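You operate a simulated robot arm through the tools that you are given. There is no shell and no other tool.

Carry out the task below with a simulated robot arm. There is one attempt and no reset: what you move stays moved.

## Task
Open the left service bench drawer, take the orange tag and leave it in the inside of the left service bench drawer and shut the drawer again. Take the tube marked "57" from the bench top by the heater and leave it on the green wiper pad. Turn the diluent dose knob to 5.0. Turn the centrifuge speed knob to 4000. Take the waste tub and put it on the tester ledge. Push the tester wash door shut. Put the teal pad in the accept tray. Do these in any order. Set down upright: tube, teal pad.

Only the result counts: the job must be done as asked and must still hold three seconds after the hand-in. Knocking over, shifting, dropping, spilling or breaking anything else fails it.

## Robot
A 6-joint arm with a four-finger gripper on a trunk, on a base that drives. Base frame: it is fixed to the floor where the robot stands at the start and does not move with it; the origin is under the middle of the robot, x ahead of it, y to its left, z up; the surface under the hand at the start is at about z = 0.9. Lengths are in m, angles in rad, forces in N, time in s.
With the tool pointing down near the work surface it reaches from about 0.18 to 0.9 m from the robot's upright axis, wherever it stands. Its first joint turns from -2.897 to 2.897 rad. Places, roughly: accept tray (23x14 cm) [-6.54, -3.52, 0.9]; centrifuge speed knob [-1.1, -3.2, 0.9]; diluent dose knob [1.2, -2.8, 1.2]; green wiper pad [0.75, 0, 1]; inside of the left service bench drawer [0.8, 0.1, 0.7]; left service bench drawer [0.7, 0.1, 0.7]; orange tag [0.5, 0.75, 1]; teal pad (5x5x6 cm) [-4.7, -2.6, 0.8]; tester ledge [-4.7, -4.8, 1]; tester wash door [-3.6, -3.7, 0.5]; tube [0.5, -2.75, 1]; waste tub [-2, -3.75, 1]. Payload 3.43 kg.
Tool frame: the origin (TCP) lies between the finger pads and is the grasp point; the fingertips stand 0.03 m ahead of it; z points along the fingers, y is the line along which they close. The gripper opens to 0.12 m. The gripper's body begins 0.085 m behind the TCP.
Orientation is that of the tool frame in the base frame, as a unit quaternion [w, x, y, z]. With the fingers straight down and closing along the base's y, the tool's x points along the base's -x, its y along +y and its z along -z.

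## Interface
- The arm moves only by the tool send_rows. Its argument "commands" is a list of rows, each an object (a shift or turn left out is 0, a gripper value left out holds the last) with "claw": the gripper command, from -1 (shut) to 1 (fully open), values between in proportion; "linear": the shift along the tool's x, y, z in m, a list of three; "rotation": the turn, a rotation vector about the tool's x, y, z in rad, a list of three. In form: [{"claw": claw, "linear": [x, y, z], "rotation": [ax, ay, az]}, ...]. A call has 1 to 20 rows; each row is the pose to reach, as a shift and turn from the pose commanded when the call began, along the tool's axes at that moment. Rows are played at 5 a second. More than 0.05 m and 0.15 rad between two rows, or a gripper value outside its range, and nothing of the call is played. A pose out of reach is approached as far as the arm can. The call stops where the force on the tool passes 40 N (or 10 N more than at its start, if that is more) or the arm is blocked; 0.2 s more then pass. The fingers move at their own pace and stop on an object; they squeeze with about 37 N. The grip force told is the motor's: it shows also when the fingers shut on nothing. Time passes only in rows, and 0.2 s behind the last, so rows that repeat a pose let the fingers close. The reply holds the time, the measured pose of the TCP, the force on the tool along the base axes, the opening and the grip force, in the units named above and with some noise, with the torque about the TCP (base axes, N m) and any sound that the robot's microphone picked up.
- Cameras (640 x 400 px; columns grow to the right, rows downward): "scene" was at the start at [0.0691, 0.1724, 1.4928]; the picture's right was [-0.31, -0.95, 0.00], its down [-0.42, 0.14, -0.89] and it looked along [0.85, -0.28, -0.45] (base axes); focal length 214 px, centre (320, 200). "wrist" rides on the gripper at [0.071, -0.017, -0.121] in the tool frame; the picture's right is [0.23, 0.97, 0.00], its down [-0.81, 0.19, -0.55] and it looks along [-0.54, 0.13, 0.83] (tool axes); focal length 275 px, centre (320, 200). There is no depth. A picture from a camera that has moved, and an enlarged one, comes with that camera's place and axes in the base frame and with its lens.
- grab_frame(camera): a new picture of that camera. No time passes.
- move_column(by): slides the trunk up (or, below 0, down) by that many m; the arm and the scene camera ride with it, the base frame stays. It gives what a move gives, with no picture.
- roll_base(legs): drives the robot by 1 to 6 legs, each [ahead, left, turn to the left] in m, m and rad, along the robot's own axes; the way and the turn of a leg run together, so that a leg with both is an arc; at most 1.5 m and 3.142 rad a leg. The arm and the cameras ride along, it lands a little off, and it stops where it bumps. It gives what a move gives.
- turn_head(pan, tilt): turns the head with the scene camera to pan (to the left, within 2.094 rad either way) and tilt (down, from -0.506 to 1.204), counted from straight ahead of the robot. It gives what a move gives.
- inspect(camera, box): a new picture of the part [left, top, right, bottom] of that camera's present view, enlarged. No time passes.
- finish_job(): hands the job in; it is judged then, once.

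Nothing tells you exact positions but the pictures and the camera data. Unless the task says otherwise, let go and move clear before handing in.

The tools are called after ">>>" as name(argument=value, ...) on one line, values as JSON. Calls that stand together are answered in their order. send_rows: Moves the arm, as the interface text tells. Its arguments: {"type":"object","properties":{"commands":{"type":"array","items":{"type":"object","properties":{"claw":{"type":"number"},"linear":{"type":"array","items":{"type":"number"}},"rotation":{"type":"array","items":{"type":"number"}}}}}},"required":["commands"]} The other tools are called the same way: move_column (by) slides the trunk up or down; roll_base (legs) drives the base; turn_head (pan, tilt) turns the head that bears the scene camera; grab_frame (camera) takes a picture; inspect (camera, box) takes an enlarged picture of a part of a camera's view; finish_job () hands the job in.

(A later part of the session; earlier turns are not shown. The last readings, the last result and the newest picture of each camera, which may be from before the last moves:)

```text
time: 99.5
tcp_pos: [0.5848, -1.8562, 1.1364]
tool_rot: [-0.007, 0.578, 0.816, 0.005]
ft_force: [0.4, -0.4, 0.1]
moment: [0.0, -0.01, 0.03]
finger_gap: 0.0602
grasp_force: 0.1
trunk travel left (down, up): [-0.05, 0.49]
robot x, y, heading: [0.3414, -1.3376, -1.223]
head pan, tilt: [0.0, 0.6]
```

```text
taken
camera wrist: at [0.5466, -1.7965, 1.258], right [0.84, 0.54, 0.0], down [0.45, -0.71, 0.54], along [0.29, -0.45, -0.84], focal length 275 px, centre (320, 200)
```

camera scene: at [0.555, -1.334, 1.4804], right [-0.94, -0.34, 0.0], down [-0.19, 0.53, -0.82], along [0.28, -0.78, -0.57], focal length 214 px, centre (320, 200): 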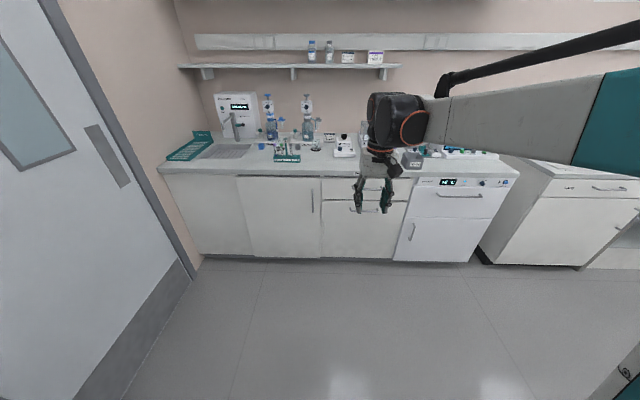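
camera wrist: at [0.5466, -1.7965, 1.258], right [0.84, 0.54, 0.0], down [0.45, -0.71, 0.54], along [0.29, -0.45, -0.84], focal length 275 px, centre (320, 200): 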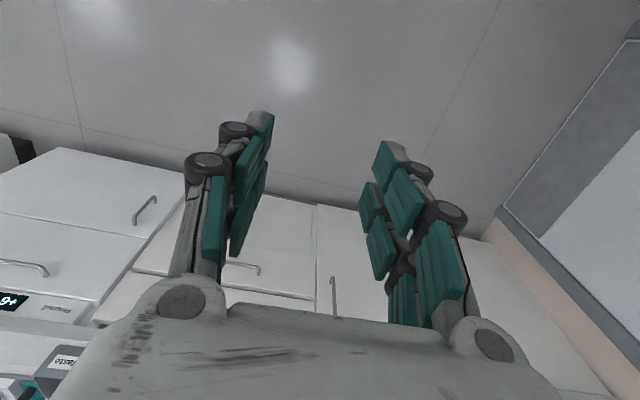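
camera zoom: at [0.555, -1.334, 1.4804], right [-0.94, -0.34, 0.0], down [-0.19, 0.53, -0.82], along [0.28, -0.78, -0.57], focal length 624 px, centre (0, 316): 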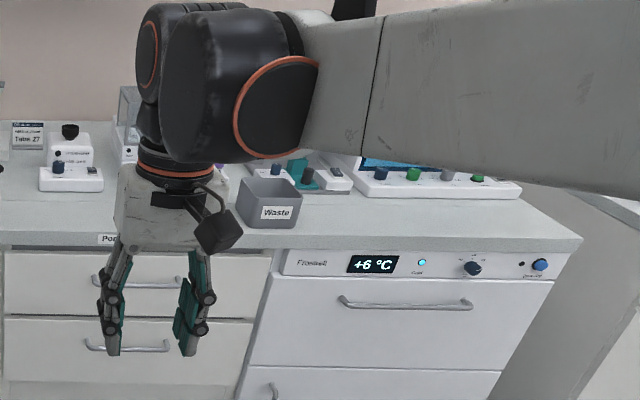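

The DILUENT dispenser with its dial is the grey one (dial about [1.13, -2.68, 1.18]). I'll drive towards it, staying short of the bench.

>>> roll_base(legs=[[0, 0, -0.04], [0.3, 0.34, 0]])

>>> turn_head(pan=0.0, tilt=0.4)

>>> grab_frame(camera="scene")

>>> inspect(camera="scene", box=[240, 60, 480, 220])

```text
time: 102.6
tcp_pos: [0.9794, -2.0476, 1.1375]
tool_rot: [-0.007, 0.589, 0.808, 0.005]
ft_force: [0.4, 1.1, -0.7]
moment: [-0.01, 0.02, 0.01]
finger_gap: 0.0597
grasp_force: 0.0
trunk travel left (down, up): [-0.05, 0.49]
robot x, y, heading: [0.7498, -1.5218, -1.253]
head pan, tilt: [0.0, 0.6]
```

```text
time: 103.4
tcp_pos: [0.9799, -2.0484, 1.1359]
tool_rot: [-0.006, 0.59, 0.808, 0.005]
ft_force: [0.0, 0.4, 0.5]
moment: [0.01, -0.02, -0.01]
finger_gap: 0.06
grasp_force: 0.0
trunk travel left (down, up): [-0.05, 0.49]
robot x, y, heading: [0.7539, -1.5226, -1.256]
head pan, tilt: [0.0, 0.4]
```

```text
taken
camera scene: at [0.9668, -1.5289, 1.4986], right [-0.95, -0.31, 0.0], down [-0.12, 0.37, -0.92], along [0.29, -0.88, -0.39], focal length 214 px, centre (320, 200)
```

scene: 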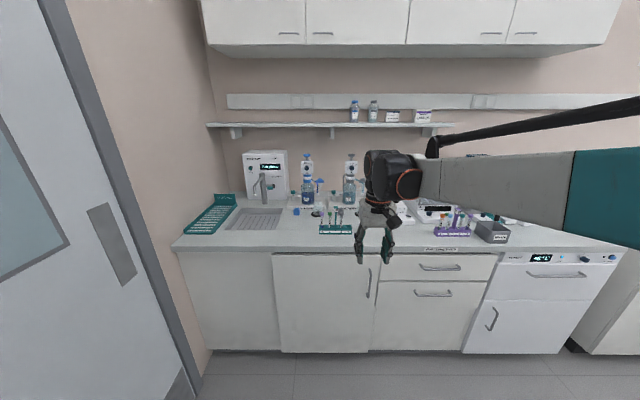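

```text
2.50 times, centred on (360, 140) of scene
camera zoom: at [0.9668, -1.5289, 1.4986], right [-0.95, -0.31, 0.0], down [-0.12, 0.37, -0.92], along [0.29, -0.88, -0.39], focal length 536 px, centre (220, 350)
```

zoom: 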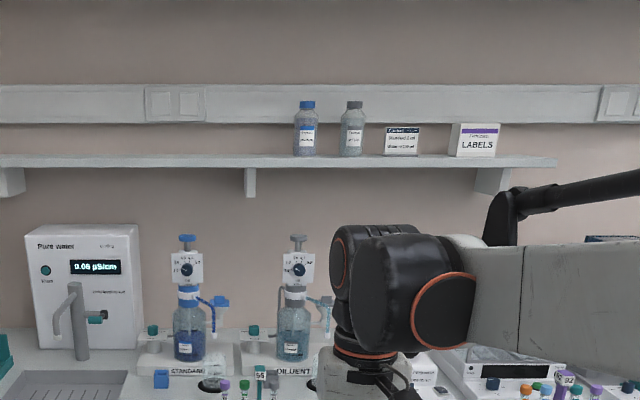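

The diluent dial is at about [1.187, -2.816, 1.165]. I'll pitch the tool up to about 33° so the wrist camera looks level, then drive nearer to read the dial.

>>> send_rows(commands=[{"linear": [0, 0, -0.01], "rotation": [0, -0.14, 0], "claw": 0.3}, {"linear": [0, -0.01, -0.02], "rotation": [0, -0.28, 0]}, {"linear": [0, -0.02, -0.03], "rotation": [0, -0.42, 0]}, {"linear": [0, -0.03, -0.04], "rotation": [0, -0.56, 0]}, {"linear": [0, -0.03, -0.05], "rotation": [0, -0.7, 0]}, {"linear": [0, -0.03, -0.06], "rotation": [0, -0.84, 0]}, {"linear": [0, -0.03, -0.06], "rotation": [0, -0.98, 0]}, {"linear": [0, -0.03, -0.06], "rotation": [0, -0.98, 0]}])

>>> roll_base(legs=[[0.35, 0, 0]])

>>> grab_frame(camera="wrist")

>>> grab_frame(camera="scene")

```text
time: 105.2
tcp_pos: [0.9515, -2.0564, 1.1979]
tool_rot: [0.376, 0.522, 0.716, -0.273]
ft_force: [0.2, 0.2, -0.1]
moment: [0.04, 0.0, 0.03]
finger_gap: 0.078
grasp_force: 0.0
trunk travel left (down, up): [-0.05, 0.49]
robot x, y, heading: [0.7556, -1.5211, -1.253]
head pan, tilt: [0.0, 0.4]
```

```text
time: 107.4
tcp_pos: [1.0583, -2.3935, 1.1961]
tool_rot: [0.374, 0.524, 0.714, -0.275]
ft_force: [0.1, -0.4, 0.0]
moment: [0.0, 0.0, 0.01]
finger_gap: 0.0777
grasp_force: 0.0
trunk travel left (down, up): [-0.05, 0.49]
robot x, y, heading: [0.8644, -1.86, -1.256]
head pan, tilt: [0.0, 0.4]
```

```text
taken
camera wrist: at [0.9997, -2.2643, 1.2069], right [0.89, 0.42, -0.19], down [0.19, 0.05, 0.98], along [0.42, -0.91, -0.03], focal length 275 px, centre (320, 200)
```

wrist: 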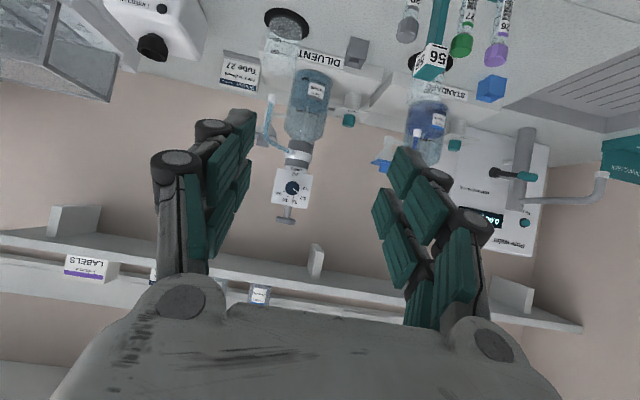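

```text
taken
camera scene: at [1.0753, -1.8638, 1.4986], right [-0.95, -0.31, 0.0], down [-0.12, 0.37, -0.92], along [0.28, -0.88, -0.39], focal length 214 px, centre (320, 200)
```

scene: 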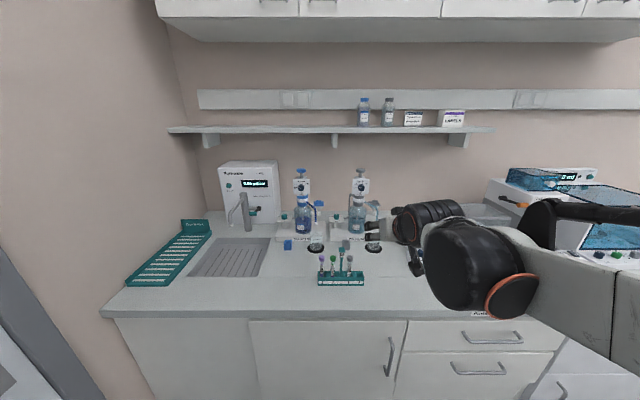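

>>> inspect(camera="scene", box=[336, 160, 384, 190])

>>> inspect(camera="wrist", box=[260, 150, 330, 230])

```text
13.33 times, centred on (360, 175) of scene
camera zoom: at [1.0753, -1.8638, 1.4986], right [-0.95, -0.31, 0.0], down [-0.12, 0.37, -0.92], along [0.28, -0.88, -0.39], focal length 2860 px, centre (-213, 533)
```

zoom: 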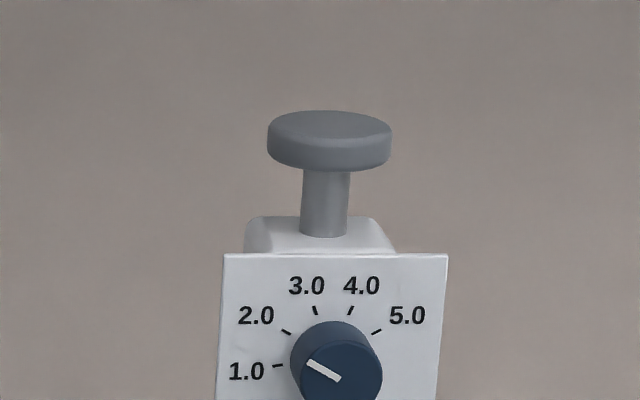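

```text
5.00 times, centred on (295, 190) of wrist
camera zoom: at [0.9997, -2.2643, 1.2069], right [0.89, 0.42, -0.19], down [0.19, 0.05, 0.98], along [0.42, -0.91, -0.03], focal length 1376 px, centre (445, 250)
```

zoom: 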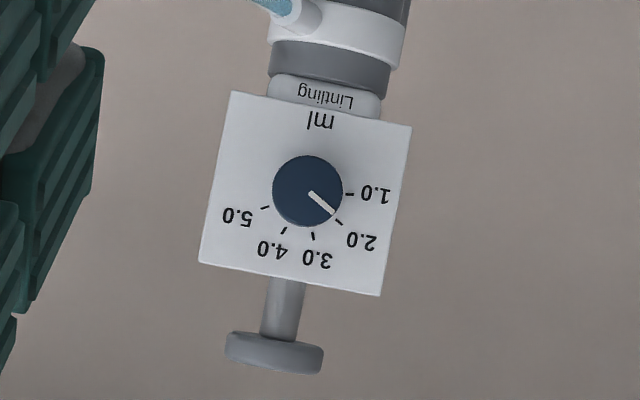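

The diluent dial points at about 2.0; 5.0 is about 117° clockwise. I'll close in with the base, level the tool, and look again.

>>> roll_base(legs=[[0.165, 0, 0]])

>>> send_rows(commands=[{"linear": [-0.007, 0, 0.02], "rotation": [0, -0.12, 0]}, {"linear": [-0.014, 0, 0.04], "rotation": [0, -0.24, 0]}, {"linear": [-0.021, 0, 0.06], "rotation": [0, -0.36, 0]}, {"linear": [-0.028, 0, 0.08], "rotation": [0, -0.48, 0]}, {"linear": [-0.0356, -0.0014, 0.1024], "rotation": [0, -0.605, 0]}, {"linear": [-0.0356, -0.0014, 0.1024], "rotation": [0, -0.605, 0]}])

>>> grab_frame(camera="wrist")

>>> grab_frame(camera="scene")

```text
time: 108.9
tcp_pos: [1.1082, -2.5447, 1.197]
tool_rot: [0.375, 0.523, 0.714, -0.275]
ft_force: [0.2, 0.0, 0.5]
moment: [0.0, -0.01, 0.03]
finger_gap: 0.0774
grasp_force: 0.0
trunk travel left (down, up): [-0.05, 0.49]
robot x, y, heading: [0.9108, -2.0098, -1.255]
head pan, tilt: [0.0, 0.4]
```

```text
time: 110.3
tcp_pos: [1.1349, -2.6429, 1.1688]
tool_rot: [0.564, 0.424, 0.574, -0.415]
ft_force: [-0.5, -0.4, -0.5]
moment: [-0.01, 0.0, -0.02]
finger_gap: 0.0778
grasp_force: 0.1
out of reach, approached as far as the arm can: row 5, 6
trunk travel left (down, up): [-0.05, 0.49]
robot x, y, heading: [0.9089, -2.013, -1.254]
head pan, tilt: [0.0, 0.4]
```

```text
taken
camera wrist: at [1.0827, -2.531, 1.1012], right [0.93, 0.29, -0.23], down [0.02, 0.57, 0.82], along [0.37, -0.77, 0.52], focal length 275 px, centre (320, 200)
```

wrist: 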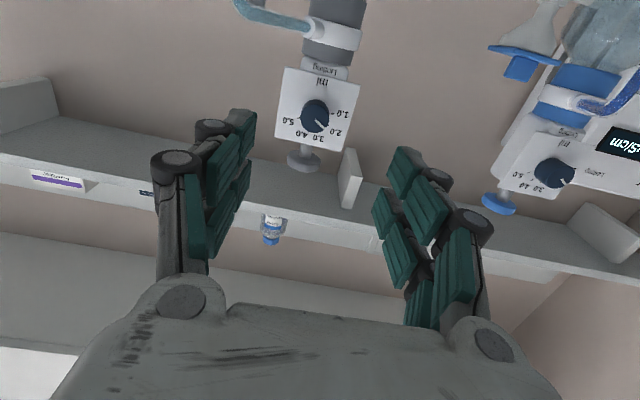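

```text
taken
camera scene: at [1.1248, -2.0168, 1.4986], right [-0.95, -0.31, 0.0], down [-0.12, 0.37, -0.92], along [0.28, -0.88, -0.39], focal length 214 px, centre (320, 200)
```

scene: 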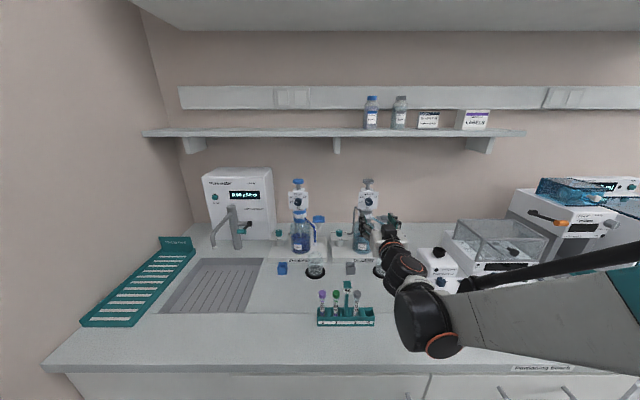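

>>> inspect(camera="scene", box=[340, 170, 420, 230])

>>> inspect(camera="wrist", box=[260, 50, 380, 180])

```text
6.67 times, centred on (380, 200) of scene
camera zoom: at [1.1248, -2.0168, 1.4986], right [-0.95, -0.31, 0.0], down [-0.12, 0.37, -0.92], along [0.28, -0.88, -0.39], focal length 1430 px, centre (-80, 200)
```

zoom: 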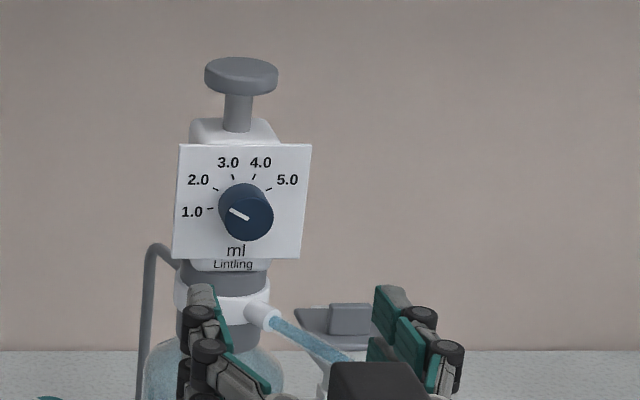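

```text
3.08 times, centred on (320, 115) of wrist
camera zoom: at [1.0827, -2.531, 1.1012], right [0.93, 0.29, -0.23], down [0.02, 0.57, 0.82], along [0.37, -0.77, 0.52], focal length 847 px, centre (320, 462)
```

zoom: 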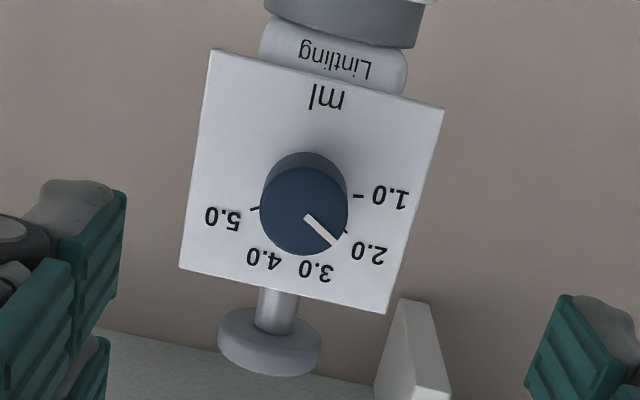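

I've located the dial's knob face precisely at about [1.174, -2.779, 1.175], pointer near 2.0. I'll pre-roll the gripper by -1.3 rad (so I can turn +2 rad clockwise later) and approach to about 8 cm.

>>> send_rows(commands=[{"linear": [-0.001, -0.0005, 0.006], "rotation": [0, 0, -0.1444], "claw": 0.2}, {"linear": [-0.002, -0.001, 0.012], "rotation": [0, 0, -0.2889]}, {"linear": [-0.003, -0.0015, 0.018], "rotation": [0, 0, -0.4333]}, {"linear": [-0.004, -0.002, 0.024], "rotation": [0, 0, -0.5778]}, {"linear": [-0.005, -0.003, 0.03], "rotation": [0, 0, -0.7222]}, {"linear": [-0.006, -0.0035, 0.036], "rotation": [0, 0, -0.8667]}, {"linear": [-0.007, -0.004, 0.042], "rotation": [0, 0, -1.0111]}, {"linear": [-0.0075, -0.0045, 0.046], "rotation": [0, 0, -1.1556]}, {"linear": [-0.0075, -0.0045, 0.05], "rotation": [0, 0, -1.3]}, {"linear": [-0.0075, -0.0045, 0.05], "rotation": [0, 0, -1.3]}])

>>> grab_frame(camera="wrist")

>>> inspect(camera="scene", box=[340, 170, 420, 230])

```text
time: 112.5
tcp_pos: [1.1443, -2.6914, 1.1772]
tool_rot: [0.2, -0.013, 0.708, -0.678]
ft_force: [0.1, 0.1, -0.9]
moment: [0.01, 0.01, -0.01]
finger_gap: 0.072
grasp_force: 0.1
trunk travel left (down, up): [-0.05, 0.49]
robot x, y, heading: [0.9081, -2.0103, -1.258]
head pan, tilt: [0.0, 0.4]
```

```text
taken
camera wrist: at [1.0393, -2.5979, 1.1753], right [0.04, 0.01, -1.0], down [0.63, 0.78, 0.03], along [0.78, -0.63, 0.02], focal length 275 px, centre (320, 200)
```

wrist: 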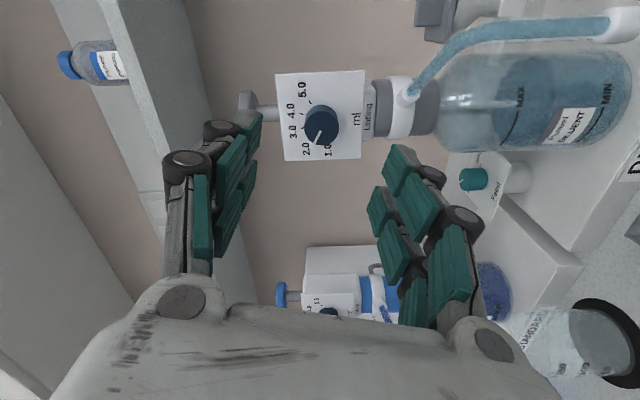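

```text
6.67 times, centred on (380, 200) of scene
camera zoom: at [1.1248, -2.0168, 1.4986], right [-0.95, -0.31, 0.0], down [-0.12, 0.37, -0.92], along [0.28, -0.88, -0.39], focal length 1430 px, centre (-80, 200)
```

zoom: 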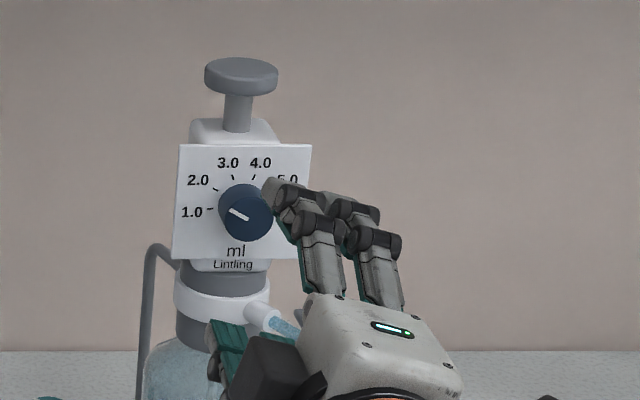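

Well aligned: lateral error about 2–3 mm, 9 cm to the knob face. Advancing 6 cm and checking.

>>> send_rows(commands=[{"linear": [-0.0015, 0.0026, 0.02]}, {"linear": [-0.0015, 0.0026, 0.04]}, {"linear": [-0.0015, 0.0026, 0.06]}, {"linear": [-0.0015, 0.0026, 0.06]}])

>>> grab_frame(camera="wrist")

>>> inspect(camera="scene", box=[340, 170, 420, 230])

```text
time: 113.5
tcp_pos: [1.1649, -2.7473, 1.1728]
tool_rot: [0.201, -0.012, 0.708, -0.677]
ft_force: [0.3, 0.1, -0.9]
moment: [-0.02, -0.01, -0.01]
finger_gap: 0.072
grasp_force: 0.0
trunk travel left (down, up): [-0.05, 0.49]
robot x, y, heading: [0.9101, -2.0084, -1.258]
head pan, tilt: [0.0, 0.4]
```

```text
taken
camera wrist: at [1.0594, -2.6544, 1.1713], right [0.04, 0.01, -1.0], down [0.63, 0.78, 0.03], along [0.78, -0.63, 0.02], focal length 275 px, centre (320, 200)
```

wrist: 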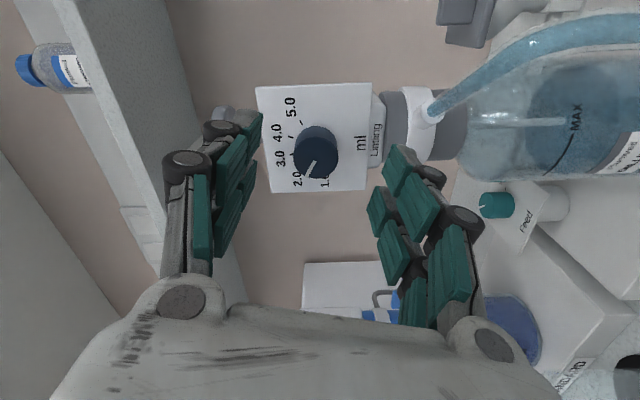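

```text
6.67 times, centred on (380, 200) of scene
camera zoom: at [1.1248, -2.017, 1.4986], right [-0.95, -0.31, 0.0], down [-0.12, 0.37, -0.92], along [0.28, -0.88, -0.39], focal length 1430 px, centre (-80, 200)
```

zoom: 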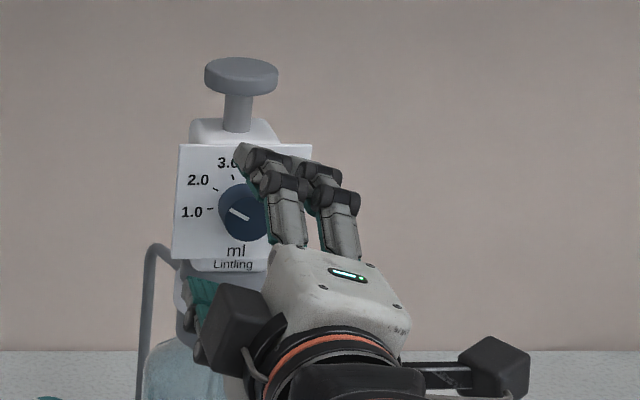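

Knob centred; advancing 2.2 cm so the tips overlap the knob, then closing.

>>> send_rows(commands=[{"linear": [0, -0.002, 0.011]}, {"linear": [0.0005, -0.003, 0.022]}, {"linear": [0.0005, -0.003, 0.022]}, {"linear": [0.0005, -0.003, 0.022], "claw": -0.3}, {"linear": [0.0005, -0.003, 0.022], "claw": -1}, {"linear": [0.0005, -0.003, 0.022], "claw": -1}])

>>> grab_frame(camera="wrist")

```text
time: 114.9
tcp_pos: [1.1726, -2.7699, 1.1765]
tool_rot: [0.2, -0.012, 0.708, -0.677]
ft_force: [-4.1, 13.1, -28.1]
moment: [0.8, 0.18, -0.01]
finger_gap: 0.0256
grasp_force: 45.3
trunk travel left (down, up): [-0.05, 0.49]
robot x, y, heading: [0.9115, -2.0085, -1.261]
head pan, tilt: [0.0, 0.4]
```

```text
taken
camera wrist: at [1.0657, -2.6762, 1.1742], right [0.04, 0.01, -1.0], down [0.63, 0.78, 0.03], along [0.78, -0.63, 0.02], focal length 275 px, centre (320, 200)
```

wrist: 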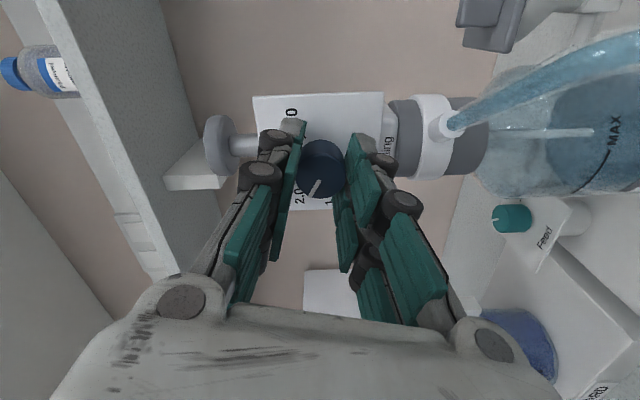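

Gripped on the knob, but with some side load; I'll ease 2.5 mm down and 3 mm back to relax it.

>>> send_rows(commands=[{"linear": [0, 0.0025, -0.002], "claw": -1}, {"linear": [0, 0.004, -0.003], "claw": -1}, {"linear": [0, 0.004, -0.003], "claw": -1}])

>>> inspect(camera="wrist", box=[240, 80, 400, 220])

```text
time: 115.5
tcp_pos: [1.1718, -2.7695, 1.1756]
tool_rot: [0.201, -0.013, 0.707, -0.677]
ft_force: [0.9, -7.9, 12.0]
moment: [-0.33, -0.08, 0.31]
finger_gap: 0.0253
grasp_force: 44.6
trunk travel left (down, up): [-0.05, 0.49]
robot x, y, heading: [0.9103, -2.0109, -1.261]
head pan, tilt: [0.0, 0.4]
stopped in row 2: the force on the tool passed its limit at 48 N (the readings are from after the stop); the commanded pose is now the measured one
```

```text
2.86 times, centred on (320, 150) of wrist
camera zoom: at [1.0653, -2.6762, 1.1739], right [0.04, 0.01, -1.0], down [0.63, 0.78, 0.03], along [0.78, -0.63, 0.02], focal length 786 px, centre (320, 343)
```

zoom: 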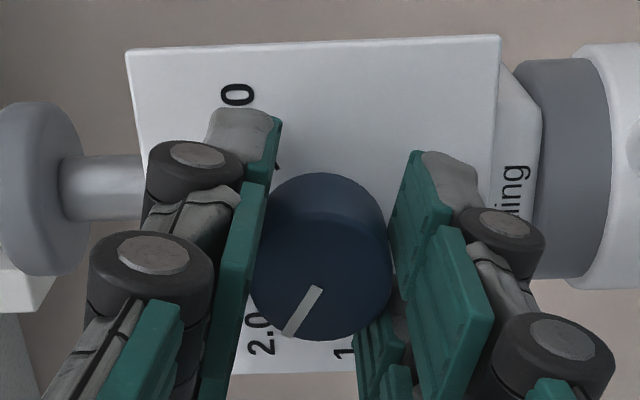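

The knob is firmly held. Now turning clockwise (positive about the tool axis) in small steps.

>>> send_rows(commands=[{"rotation": [0, 0, 0.08], "claw": -1}, {"rotation": [0, 0, 0.16], "claw": -1}, {"rotation": [0, 0, 0.24], "claw": -1}, {"rotation": [0, 0, 0.32], "claw": -1}, {"rotation": [0, 0, 0.4], "claw": -1}])

>>> inspect(camera="wrist", box=[240, 80, 400, 220])

```text
time: 116.4
tcp_pos: [1.17, -2.7699, 1.1755]
tool_rot: [0.293, 0.088, 0.702, -0.643]
ft_force: [-0.5, -3.6, 14.4]
moment: [-0.54, -0.16, 0.35]
finger_gap: 0.0248
grasp_force: 44.9
trunk travel left (down, up): [-0.05, 0.49]
robot x, y, heading: [0.9068, -2.0113, -1.258]
head pan, tilt: [0.0, 0.4]
stopped in row 4: the force on the tool passed its limit at 41 N (the readings are from after the stop); the commanded pose is now the measured one
```

```text
2.86 times, centred on (320, 150) of wrist
camera zoom: at [1.0689, -2.6749, 1.1536], right [0.3, 0.09, -0.95], down [0.59, 0.76, 0.26], along [0.75, -0.64, 0.17], focal length 786 px, centre (320, 343)
```

zoom: 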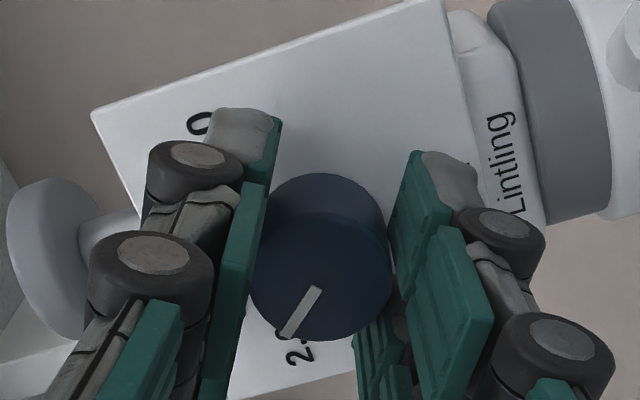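

The knob follows (turned about 0.3 rad). I'll continue in short calls with a tiny upward correction to relieve the side load.

>>> send_rows(commands=[{"linear": [-0.0004, -0.0006, 0], "claw": -1}, {"linear": [-0.0004, -0.0006, 0], "rotation": [0, 0, 0.08]}, {"linear": [-0.0004, -0.0006, 0], "rotation": [0, 0, 0.16]}, {"linear": [-0.0004, -0.0006, 0], "rotation": [0, 0, 0.24]}, {"linear": [-0.0004, -0.0006, 0], "rotation": [0, 0, 0.32]}, {"linear": [-0.0004, -0.0006, 0], "rotation": [0, 0, 0.4]}])

```text
time: 117.8
tcp_pos: [1.1718, -2.7695, 1.1755]
tool_rot: [0.415, 0.226, 0.67, -0.572]
ft_force: [-10.2, 4.9, 1.1]
moment: [0.37, 0.15, -0.66]
finger_gap: 0.0253
grasp_force: 44.7
trunk travel left (down, up): [-0.05, 0.49]
robot x, y, heading: [0.9093, -2.0104, -1.258]
head pan, tilt: [0.0, 0.4]
```

>>> send_rows(commands=[{"linear": [0.0002, -0.0003, 0], "rotation": [0, 0, 0.08], "claw": -1}, {"linear": [0.0002, -0.0003, 0], "rotation": [0, 0, 0.16]}, {"linear": [0.0002, -0.0003, 0], "rotation": [0, 0, 0.24]}, {"linear": [0.0002, -0.0003, 0], "rotation": [0, 0, 0.32]}, {"linear": [0.0002, -0.0003, 0], "rotation": [0, 0, 0.4]}, {"linear": [0.0002, -0.0003, 0], "rotation": [0, 0, 0.48]}])

>>> inspect(camera="wrist", box=[240, 80, 400, 220])

```text
time: 119.2
tcp_pos: [1.1711, -2.7698, 1.1757]
tool_rot: [0.54, 0.38, 0.597, -0.456]
ft_force: [-6.7, 1.8, -1.4]
moment: [0.03, -0.01, -0.09]
finger_gap: 0.0254
grasp_force: 45.0
trunk travel left (down, up): [-0.05, 0.49]
robot x, y, heading: [0.9124, -2.0103, -1.258]
head pan, tilt: [0.0, 0.4]
```

```text
2.86 times, centred on (320, 150) of wrist
camera zoom: at [1.1098, -2.6621, 1.1085], right [0.89, 0.28, -0.36], down [0.12, 0.62, 0.78], along [0.44, -0.74, 0.51], focal length 786 px, centre (320, 343)
```

zoom: 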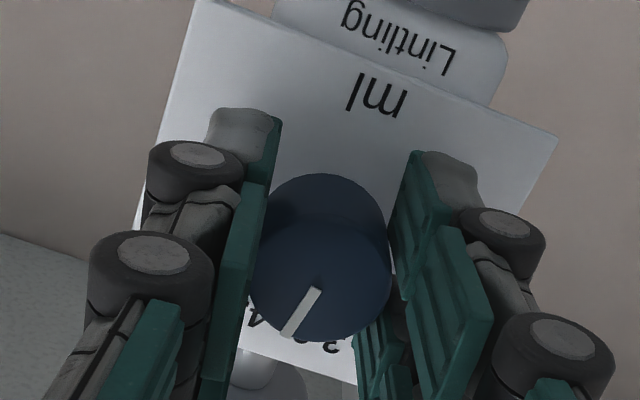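

Turned about 1.17 rad so far; continuing.

>>> send_rows(commands=[{"linear": [0.0002, -0.0002, 0], "rotation": [0, 0, 0.08], "claw": -1}, {"linear": [0.0002, -0.0002, 0], "rotation": [0, 0, 0.16]}, {"linear": [0.0002, -0.0002, 0], "rotation": [0, 0, 0.24]}, {"linear": [0.0002, -0.0002, 0], "rotation": [0, 0, 0.32]}, {"linear": [0.0002, -0.0002, 0], "rotation": [0, 0, 0.4]}, {"linear": [0.0002, -0.0002, 0], "rotation": [0, 0, 0.48]}])

>>> inspect(camera="wrist", box=[240, 80, 400, 220])

>>> inspect(camera="scene", box=[340, 170, 420, 230])

```text
time: 120.6
tcp_pos: [1.1708, -2.7693, 1.175]
tool_rot: [0.632, 0.51, 0.491, -0.316]
ft_force: [-1.5, -1.6, 8.0]
moment: [0.05, 0.02, 0.34]
finger_gap: 0.0252
grasp_force: 45.1
trunk travel left (down, up): [-0.05, 0.49]
robot x, y, heading: [0.9108, -2.0078, -1.259]
head pan, tilt: [0.0, 0.4]
```

```text
2.86 times, centred on (320, 150) of wrist
camera zoom: at [1.1426, -2.6518, 1.1039], right [0.95, 0.3, 0.11], down [-0.25, 0.5, 0.83], along [0.19, -0.81, 0.55], focal length 786 px, centre (320, 343)
```

zoom: 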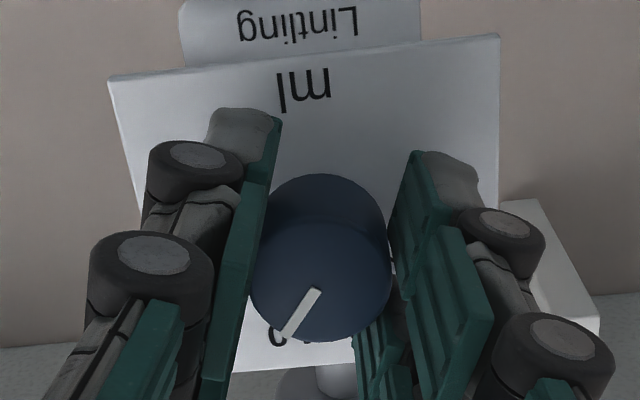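

```text
6.67 times, centred on (380, 200) of scene
camera zoom: at [1.1245, -2.0169, 1.4987], right [-0.95, -0.31, 0.0], down [-0.12, 0.37, -0.92], along [0.28, -0.88, -0.39], focal length 1430 px, centre (-80, 200)
```

zoom: 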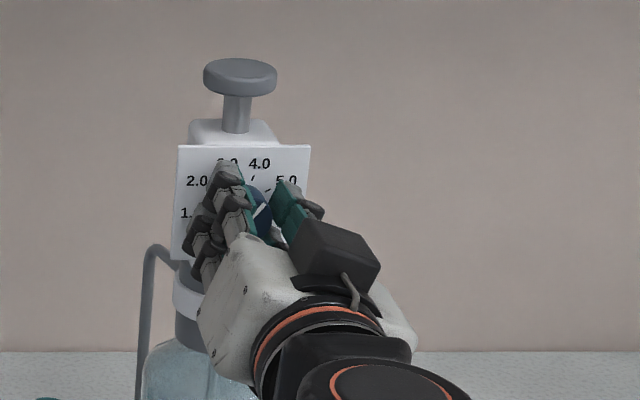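

Pointer is now past 4.4; about 0.38 rad remains. Turning that, then I'll release and read it.

>>> send_rows(commands=[{"linear": [0, 0, 0], "rotation": [0, 0, 0.08], "claw": -1}, {"linear": [-0.0003, 0, 0], "rotation": [0, 0, 0.16]}, {"linear": [-0.0004, 0, 0], "rotation": [0, 0, 0.24]}, {"linear": [-0.0004, 0, 0], "rotation": [0, 0, 0.32]}, {"linear": [-0.0004, 0, 0], "rotation": [0, 0, 0.385]}, {"linear": [-0.0004, 0, 0], "rotation": [0, 0, 0.385]}])

>>> inspect(camera="wrist", box=[240, 80, 400, 220])

>>> inspect(camera="scene", box=[350, 180, 390, 210])

```text
time: 122.0
tcp_pos: [1.1705, -2.7697, 1.1755]
tool_rot: [0.68, 0.595, 0.383, -0.19]
ft_force: [-4.2, 2.0, -0.9]
moment: [-0.11, -0.04, -0.23]
finger_gap: 0.0255
grasp_force: 45.0
trunk travel left (down, up): [-0.05, 0.49]
robot x, y, heading: [0.9104, -2.0149, -1.256]
head pan, tilt: [0.0, 0.4]
```

```text
2.86 times, centred on (320, 150) of wrist
camera zoom: at [1.1684, -2.6438, 1.1122], right [0.84, 0.26, 0.47], down [-0.54, 0.41, 0.73], along [0.0, -0.87, 0.48], focal length 786 px, centre (320, 343)
```

zoom: 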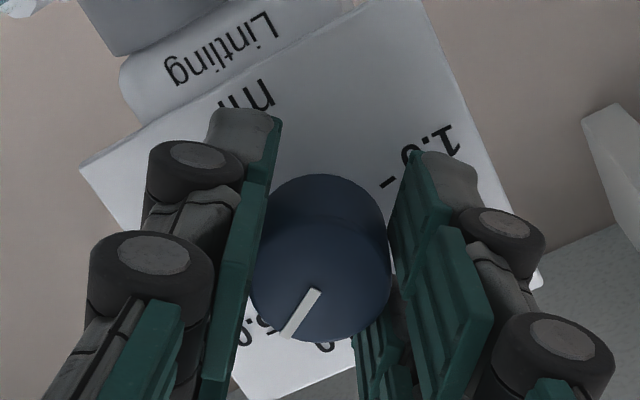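

```text
13.33 times, centred on (370, 195) of scene
camera zoom: at [1.1243, -2.0172, 1.4986], right [-0.95, -0.31, 0.0], down [-0.12, 0.37, -0.92], along [0.28, -0.88, -0.39], focal length 2860 px, centre (-347, 267)
```

zoom: 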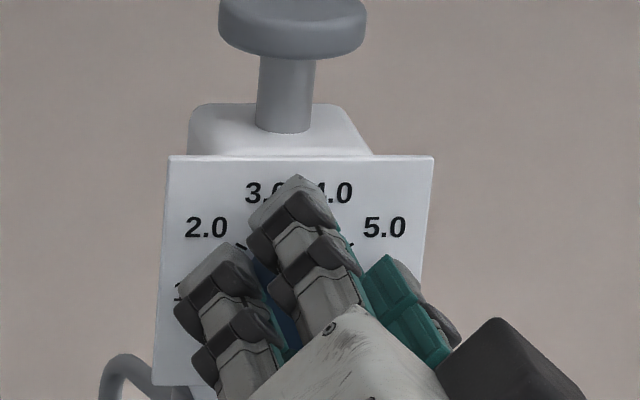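

Releasing the knob and backing off to read the dial.

>>> send_rows(commands=[{"claw": -0.3}, {"claw": 0.2}, {"claw": 0.2}, {"linear": [0, 0, -0.03], "claw": 0.2}, {"linear": [0, 0, -0.07], "claw": 0.2}, {"linear": [0, 0, -0.07], "claw": 0.2}])

>>> inspect(camera="wrist", box=[240, 40, 400, 220])

>>> inspect(camera="scene", box=[350, 180, 390, 210])

```text
time: 123.4
tcp_pos: [1.1489, -2.7007, 1.1754]
tool_rot: [0.68, 0.595, 0.384, -0.19]
ft_force: [0.7, 1.1, 0.2]
moment: [-0.02, 0.03, -0.02]
finger_gap: 0.0719
grasp_force: 0.1
trunk travel left (down, up): [-0.05, 0.49]
robot x, y, heading: [0.9105, -2.0066, -1.259]
head pan, tilt: [0.0, 0.4]
```

```text
2.22 times, centred on (320, 130) of wrist
camera zoom: at [1.1462, -2.5762, 1.1118], right [0.84, 0.26, 0.47], down [-0.54, 0.41, 0.73], along [0.0, -0.87, 0.49], focal length 612 px, centre (320, 356)
```

zoom: 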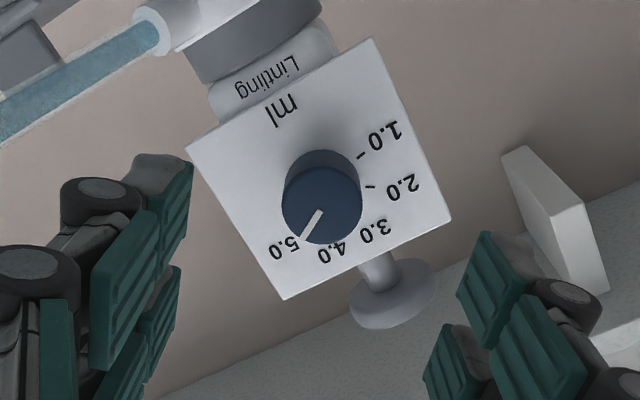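

```text
13.33 times, centred on (370, 195) of scene
camera zoom: at [1.1246, -2.0167, 1.4987], right [-0.95, -0.31, 0.0], down [-0.12, 0.37, -0.92], along [0.28, -0.88, -0.39], focal length 2860 px, centre (-347, 267)
```

zoom: 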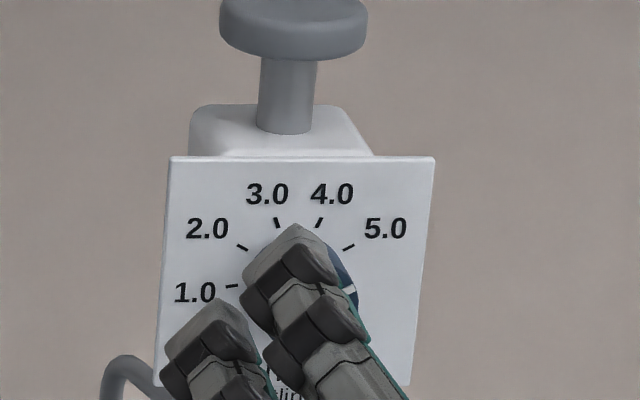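

>>> send_rows(commands=[{"linear": [0, 0, -0.03], "rotation": [0, 0, -0.12]}, {"linear": [0, 0, -0.06], "rotation": [0, 0, -0.24]}, {"linear": [0, 0, -0.09], "rotation": [0, 0, -0.36]}, {"linear": [0, 0, -0.1], "rotation": [0, 0, -0.48]}, {"linear": [0, 0, -0.1], "rotation": [0, 0, -0.6]}, {"linear": [0, 0, -0.1], "rotation": [0, 0, -0.73]}, {"linear": [0, 0, -0.1], "rotation": [0, 0, -0.73]}])

>>> inspect(camera="scene", box=[350, 180, 390, 210])

>>> grab_frame(camera="wrist")

```text
time: 125.0
tcp_pos: [1.1207, -2.6076, 1.1773]
tool_rot: [0.568, 0.418, 0.571, -0.42]
ft_force: [0.7, 0.1, 0.0]
moment: [-0.01, -0.01, 0.0]
finger_gap: 0.0721
grasp_force: 0.0
trunk travel left (down, up): [-0.05, 0.49]
robot x, y, heading: [0.9143, -2.0039, -1.263]
head pan, tilt: [0.0, 0.4]
```

```text
13.33 times, centred on (370, 195) of scene
camera zoom: at [1.1248, -2.0173, 1.4986], right [-0.95, -0.31, 0.0], down [-0.12, 0.37, -0.92], along [0.28, -0.88, -0.39], focal length 2860 px, centre (-347, 267)
```

zoom: 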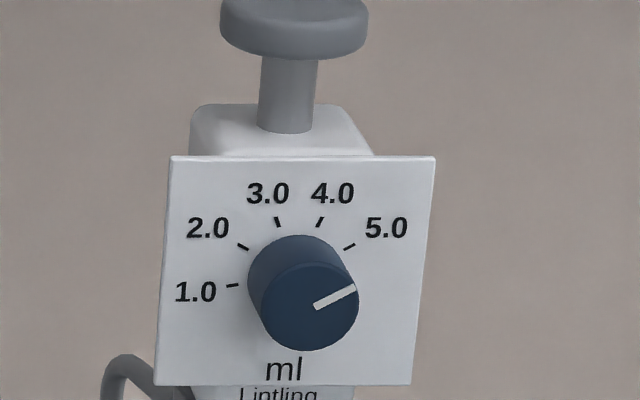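

```text
taken
camera wrist: at [1.0681, -2.4974, 1.1067], right [0.93, 0.29, -0.24], down [0.02, 0.58, 0.81], along [0.37, -0.76, 0.54], focal length 275 px, centre (320, 200)
```

wrist: 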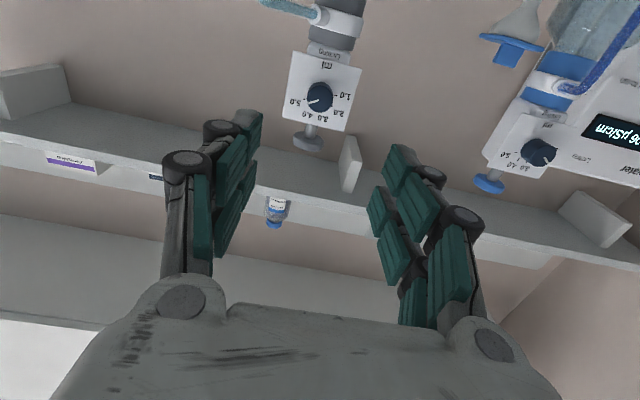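

>>> inspect(camera="wrist", box=[285, 55, 357, 135])

```text
5.00 times, centred on (321, 95) of wrist
camera zoom: at [1.0681, -2.4974, 1.1067], right [0.93, 0.29, -0.24], down [0.02, 0.58, 0.81], along [0.37, -0.76, 0.54], focal length 1376 px, centre (315, 725)
```

zoom: 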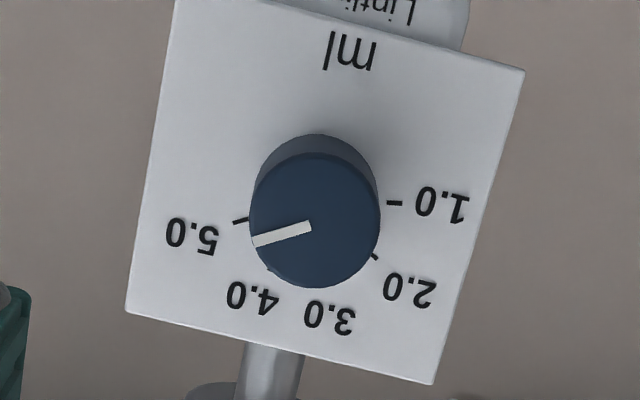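

>>> inspect(camera="scene", box=[360, 186, 380, 206])

>>> inspect(camera="wrist", box=[300, 70, 345, 115])

```text
16.00 times, centred on (370, 196) of scene
camera zoom: at [1.1248, -2.0173, 1.4986], right [-0.95, -0.31, 0.0], down [-0.12, 0.37, -0.92], along [0.28, -0.88, -0.39], focal length 3432 px, centre (-480, 264)
```

zoom: 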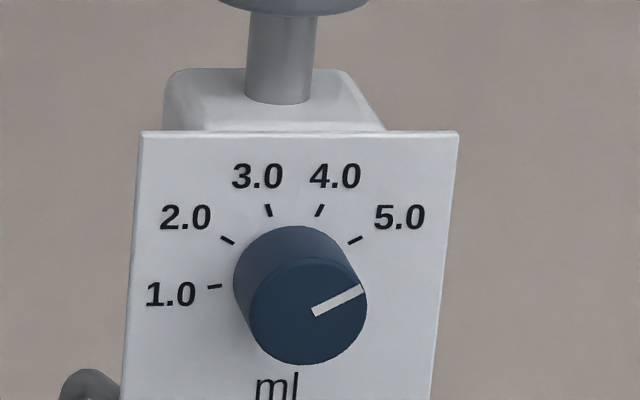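

```text
8.89 times, centred on (322, 92) of wrist
camera zoom: at [1.0681, -2.4974, 1.1067], right [0.93, 0.29, -0.24], down [0.02, 0.58, 0.81], along [0.37, -0.76, 0.54], focal length 2447 px, centre (298, 1156)
```

zoom: 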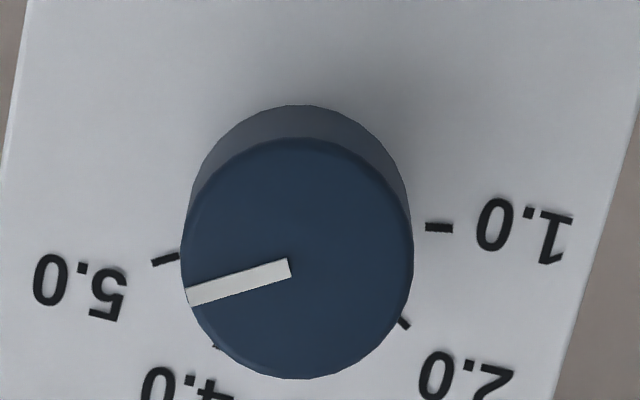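

The pointer is close to 5.0, possibly slightly past. I'll place the wrist camera squarely in front of the dial for an undistorted reading.

>>> send_rows(commands=[{"linear": [0.002, 0.004, 0.017], "rotation": [0, 0.145, 0]}, {"linear": [0.004, 0.008, 0.035], "rotation": [0, 0.29, 0]}, {"linear": [0.006, 0.012, 0.052], "rotation": [0, 0.435, 0]}, {"linear": [0.009, 0.015, 0.07], "rotation": [0, 0.58, 0]}, {"linear": [0.009, 0.015, 0.07], "rotation": [0, 0.58, 0]}])

>>> grab_frame(camera="wrist")

>>> inspect(camera="wrist", box=[230, 140, 350, 260])

```text
time: 126.2
tcp_pos: [1.1552, -2.6699, 1.1677]
tool_rot: [0.38, 0.521, 0.71, -0.282]
ft_force: [0.4, -1.0, -0.7]
moment: [-0.04, -0.01, 0.01]
finger_gap: 0.0717
grasp_force: 0.0
out of reach, approached as far as the arm can: row 1
trunk travel left (down, up): [-0.05, 0.49]
robot x, y, heading: [0.9099, -2.0083, -1.258]
head pan, tilt: [0.0, 0.4]
```

```text
taken
camera wrist: at [1.097, -2.5414, 1.1752], right [0.89, 0.41, -0.2], down [0.18, 0.07, 0.98], along [0.42, -0.91, -0.01], focal length 275 px, centre (320, 200)
```

wrist: 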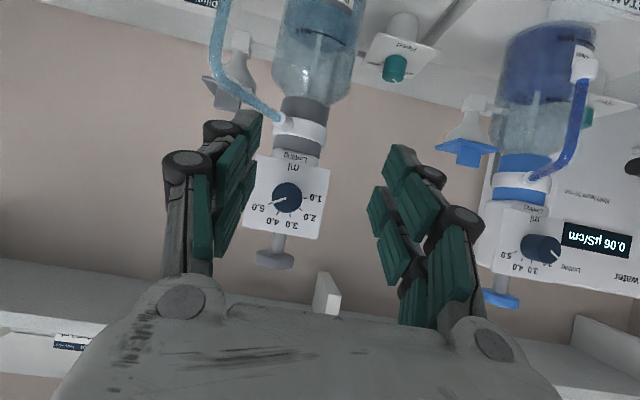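

```text
3.33 times, centred on (290, 200) of wrist
camera zoom: at [1.097, -2.5414, 1.1752], right [0.89, 0.41, -0.2], down [0.18, 0.07, 0.98], along [0.42, -0.91, -0.01], focal length 918 px, centre (420, 200)
```

zoom: 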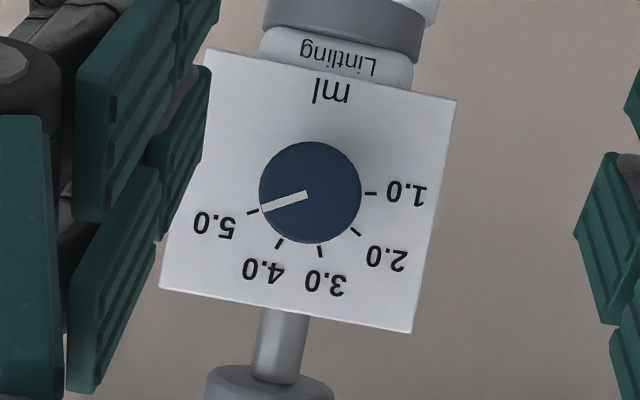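

The dial reads exactly 5.0 from the front. Now I'll back off and move right along the bench to find tube "57" near the heater.

>>> roll_base(legs=[[-0.35, 0, 0], [0, -0.62, 0]])

>>> grab_frame(camera="scene")

>>> grab_frame(camera="wrist")

```text
time: 131.5
tcp_pos: [0.4527, -2.5285, 1.1684]
tool_rot: [0.38, 0.524, 0.707, -0.285]
ft_force: [0.4, 0.4, -0.6]
moment: [0.03, -0.02, 0.03]
finger_gap: 0.0718
grasp_force: 0.0
trunk travel left (down, up): [-0.05, 0.49]
robot x, y, heading: [0.2118, -1.8651, -1.273]
head pan, tilt: [0.0, 0.4]
```

```text
taken
camera scene: at [0.4282, -1.8763, 1.4986], right [-0.95, -0.3, 0.0], down [-0.12, 0.37, -0.92], along [0.27, -0.88, -0.39], focal length 214 px, centre (320, 200)
```

scene: 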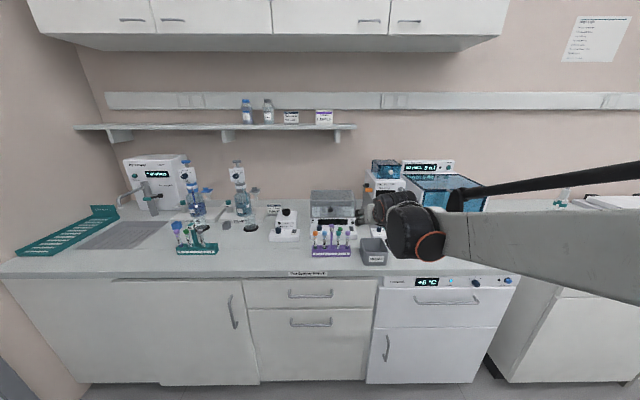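

```text
taken
camera wrist: at [0.3952, -2.3998, 1.1751], right [0.89, 0.4, -0.2], down [0.18, 0.07, 0.98], along [0.41, -0.91, -0.01], focal length 275 px, centre (320, 200)
```

wrist: 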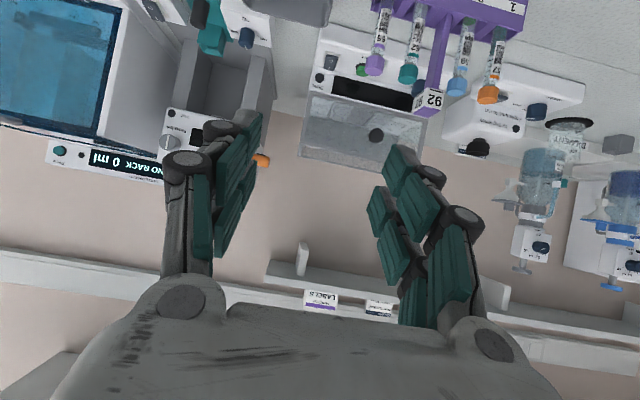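

I see a purple rack with four capped tubes, a lidded device behind it and a grey "Waste" box. Zooming in to identify the "57" tube and the heater.

>>> inspect(camera="scene", box=[290, 180, 410, 280])

>>> inspect(camera="wrist", box=[280, 0, 600, 180])

>>> inspect(camera="wrist", box=[0, 0, 330, 200])

```text
4.00 times, centred on (350, 230) of scene
camera zoom: at [0.4282, -1.8763, 1.4986], right [-0.95, -0.3, 0.0], down [-0.12, 0.37, -0.92], along [0.27, -0.88, -0.39], focal length 858 px, centre (200, 80)
```

zoom: 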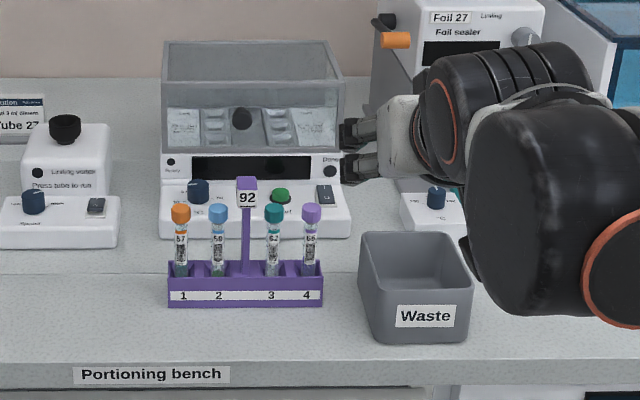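

```text
2.00 times, centred on (440, 90) of wrist
camera zoom: at [0.3952, -2.3998, 1.1751], right [0.89, 0.4, -0.2], down [0.18, 0.07, 0.98], along [0.41, -0.91, -0.01], focal length 551 px, centre (80, 420)
```

zoom: 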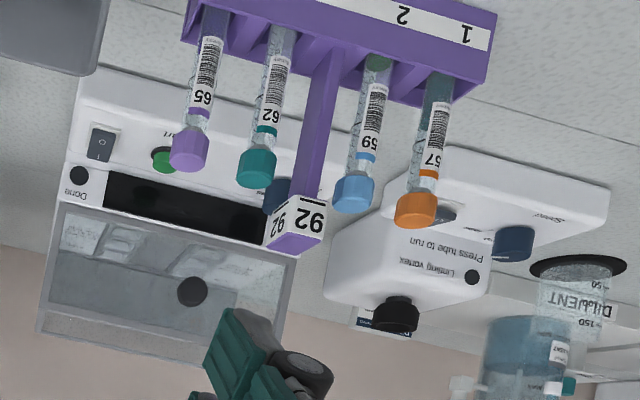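

```text
1.94 times, centred on (165, 100) of wrist
camera zoom: at [0.3952, -2.3998, 1.1751], right [0.89, 0.4, -0.2], down [0.18, 0.07, 0.98], along [0.41, -0.91, -0.01], focal length 534 px, centre (621, 394)
```

zoom: 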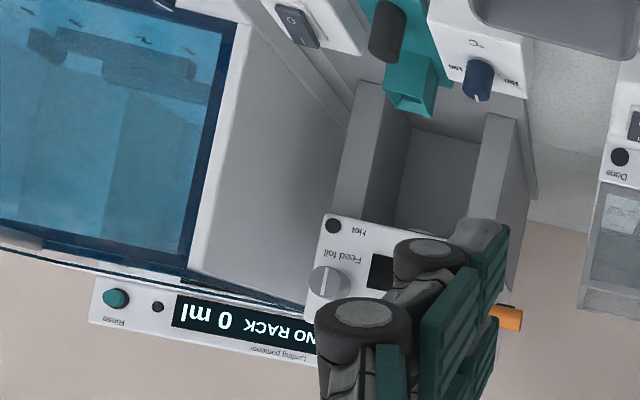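

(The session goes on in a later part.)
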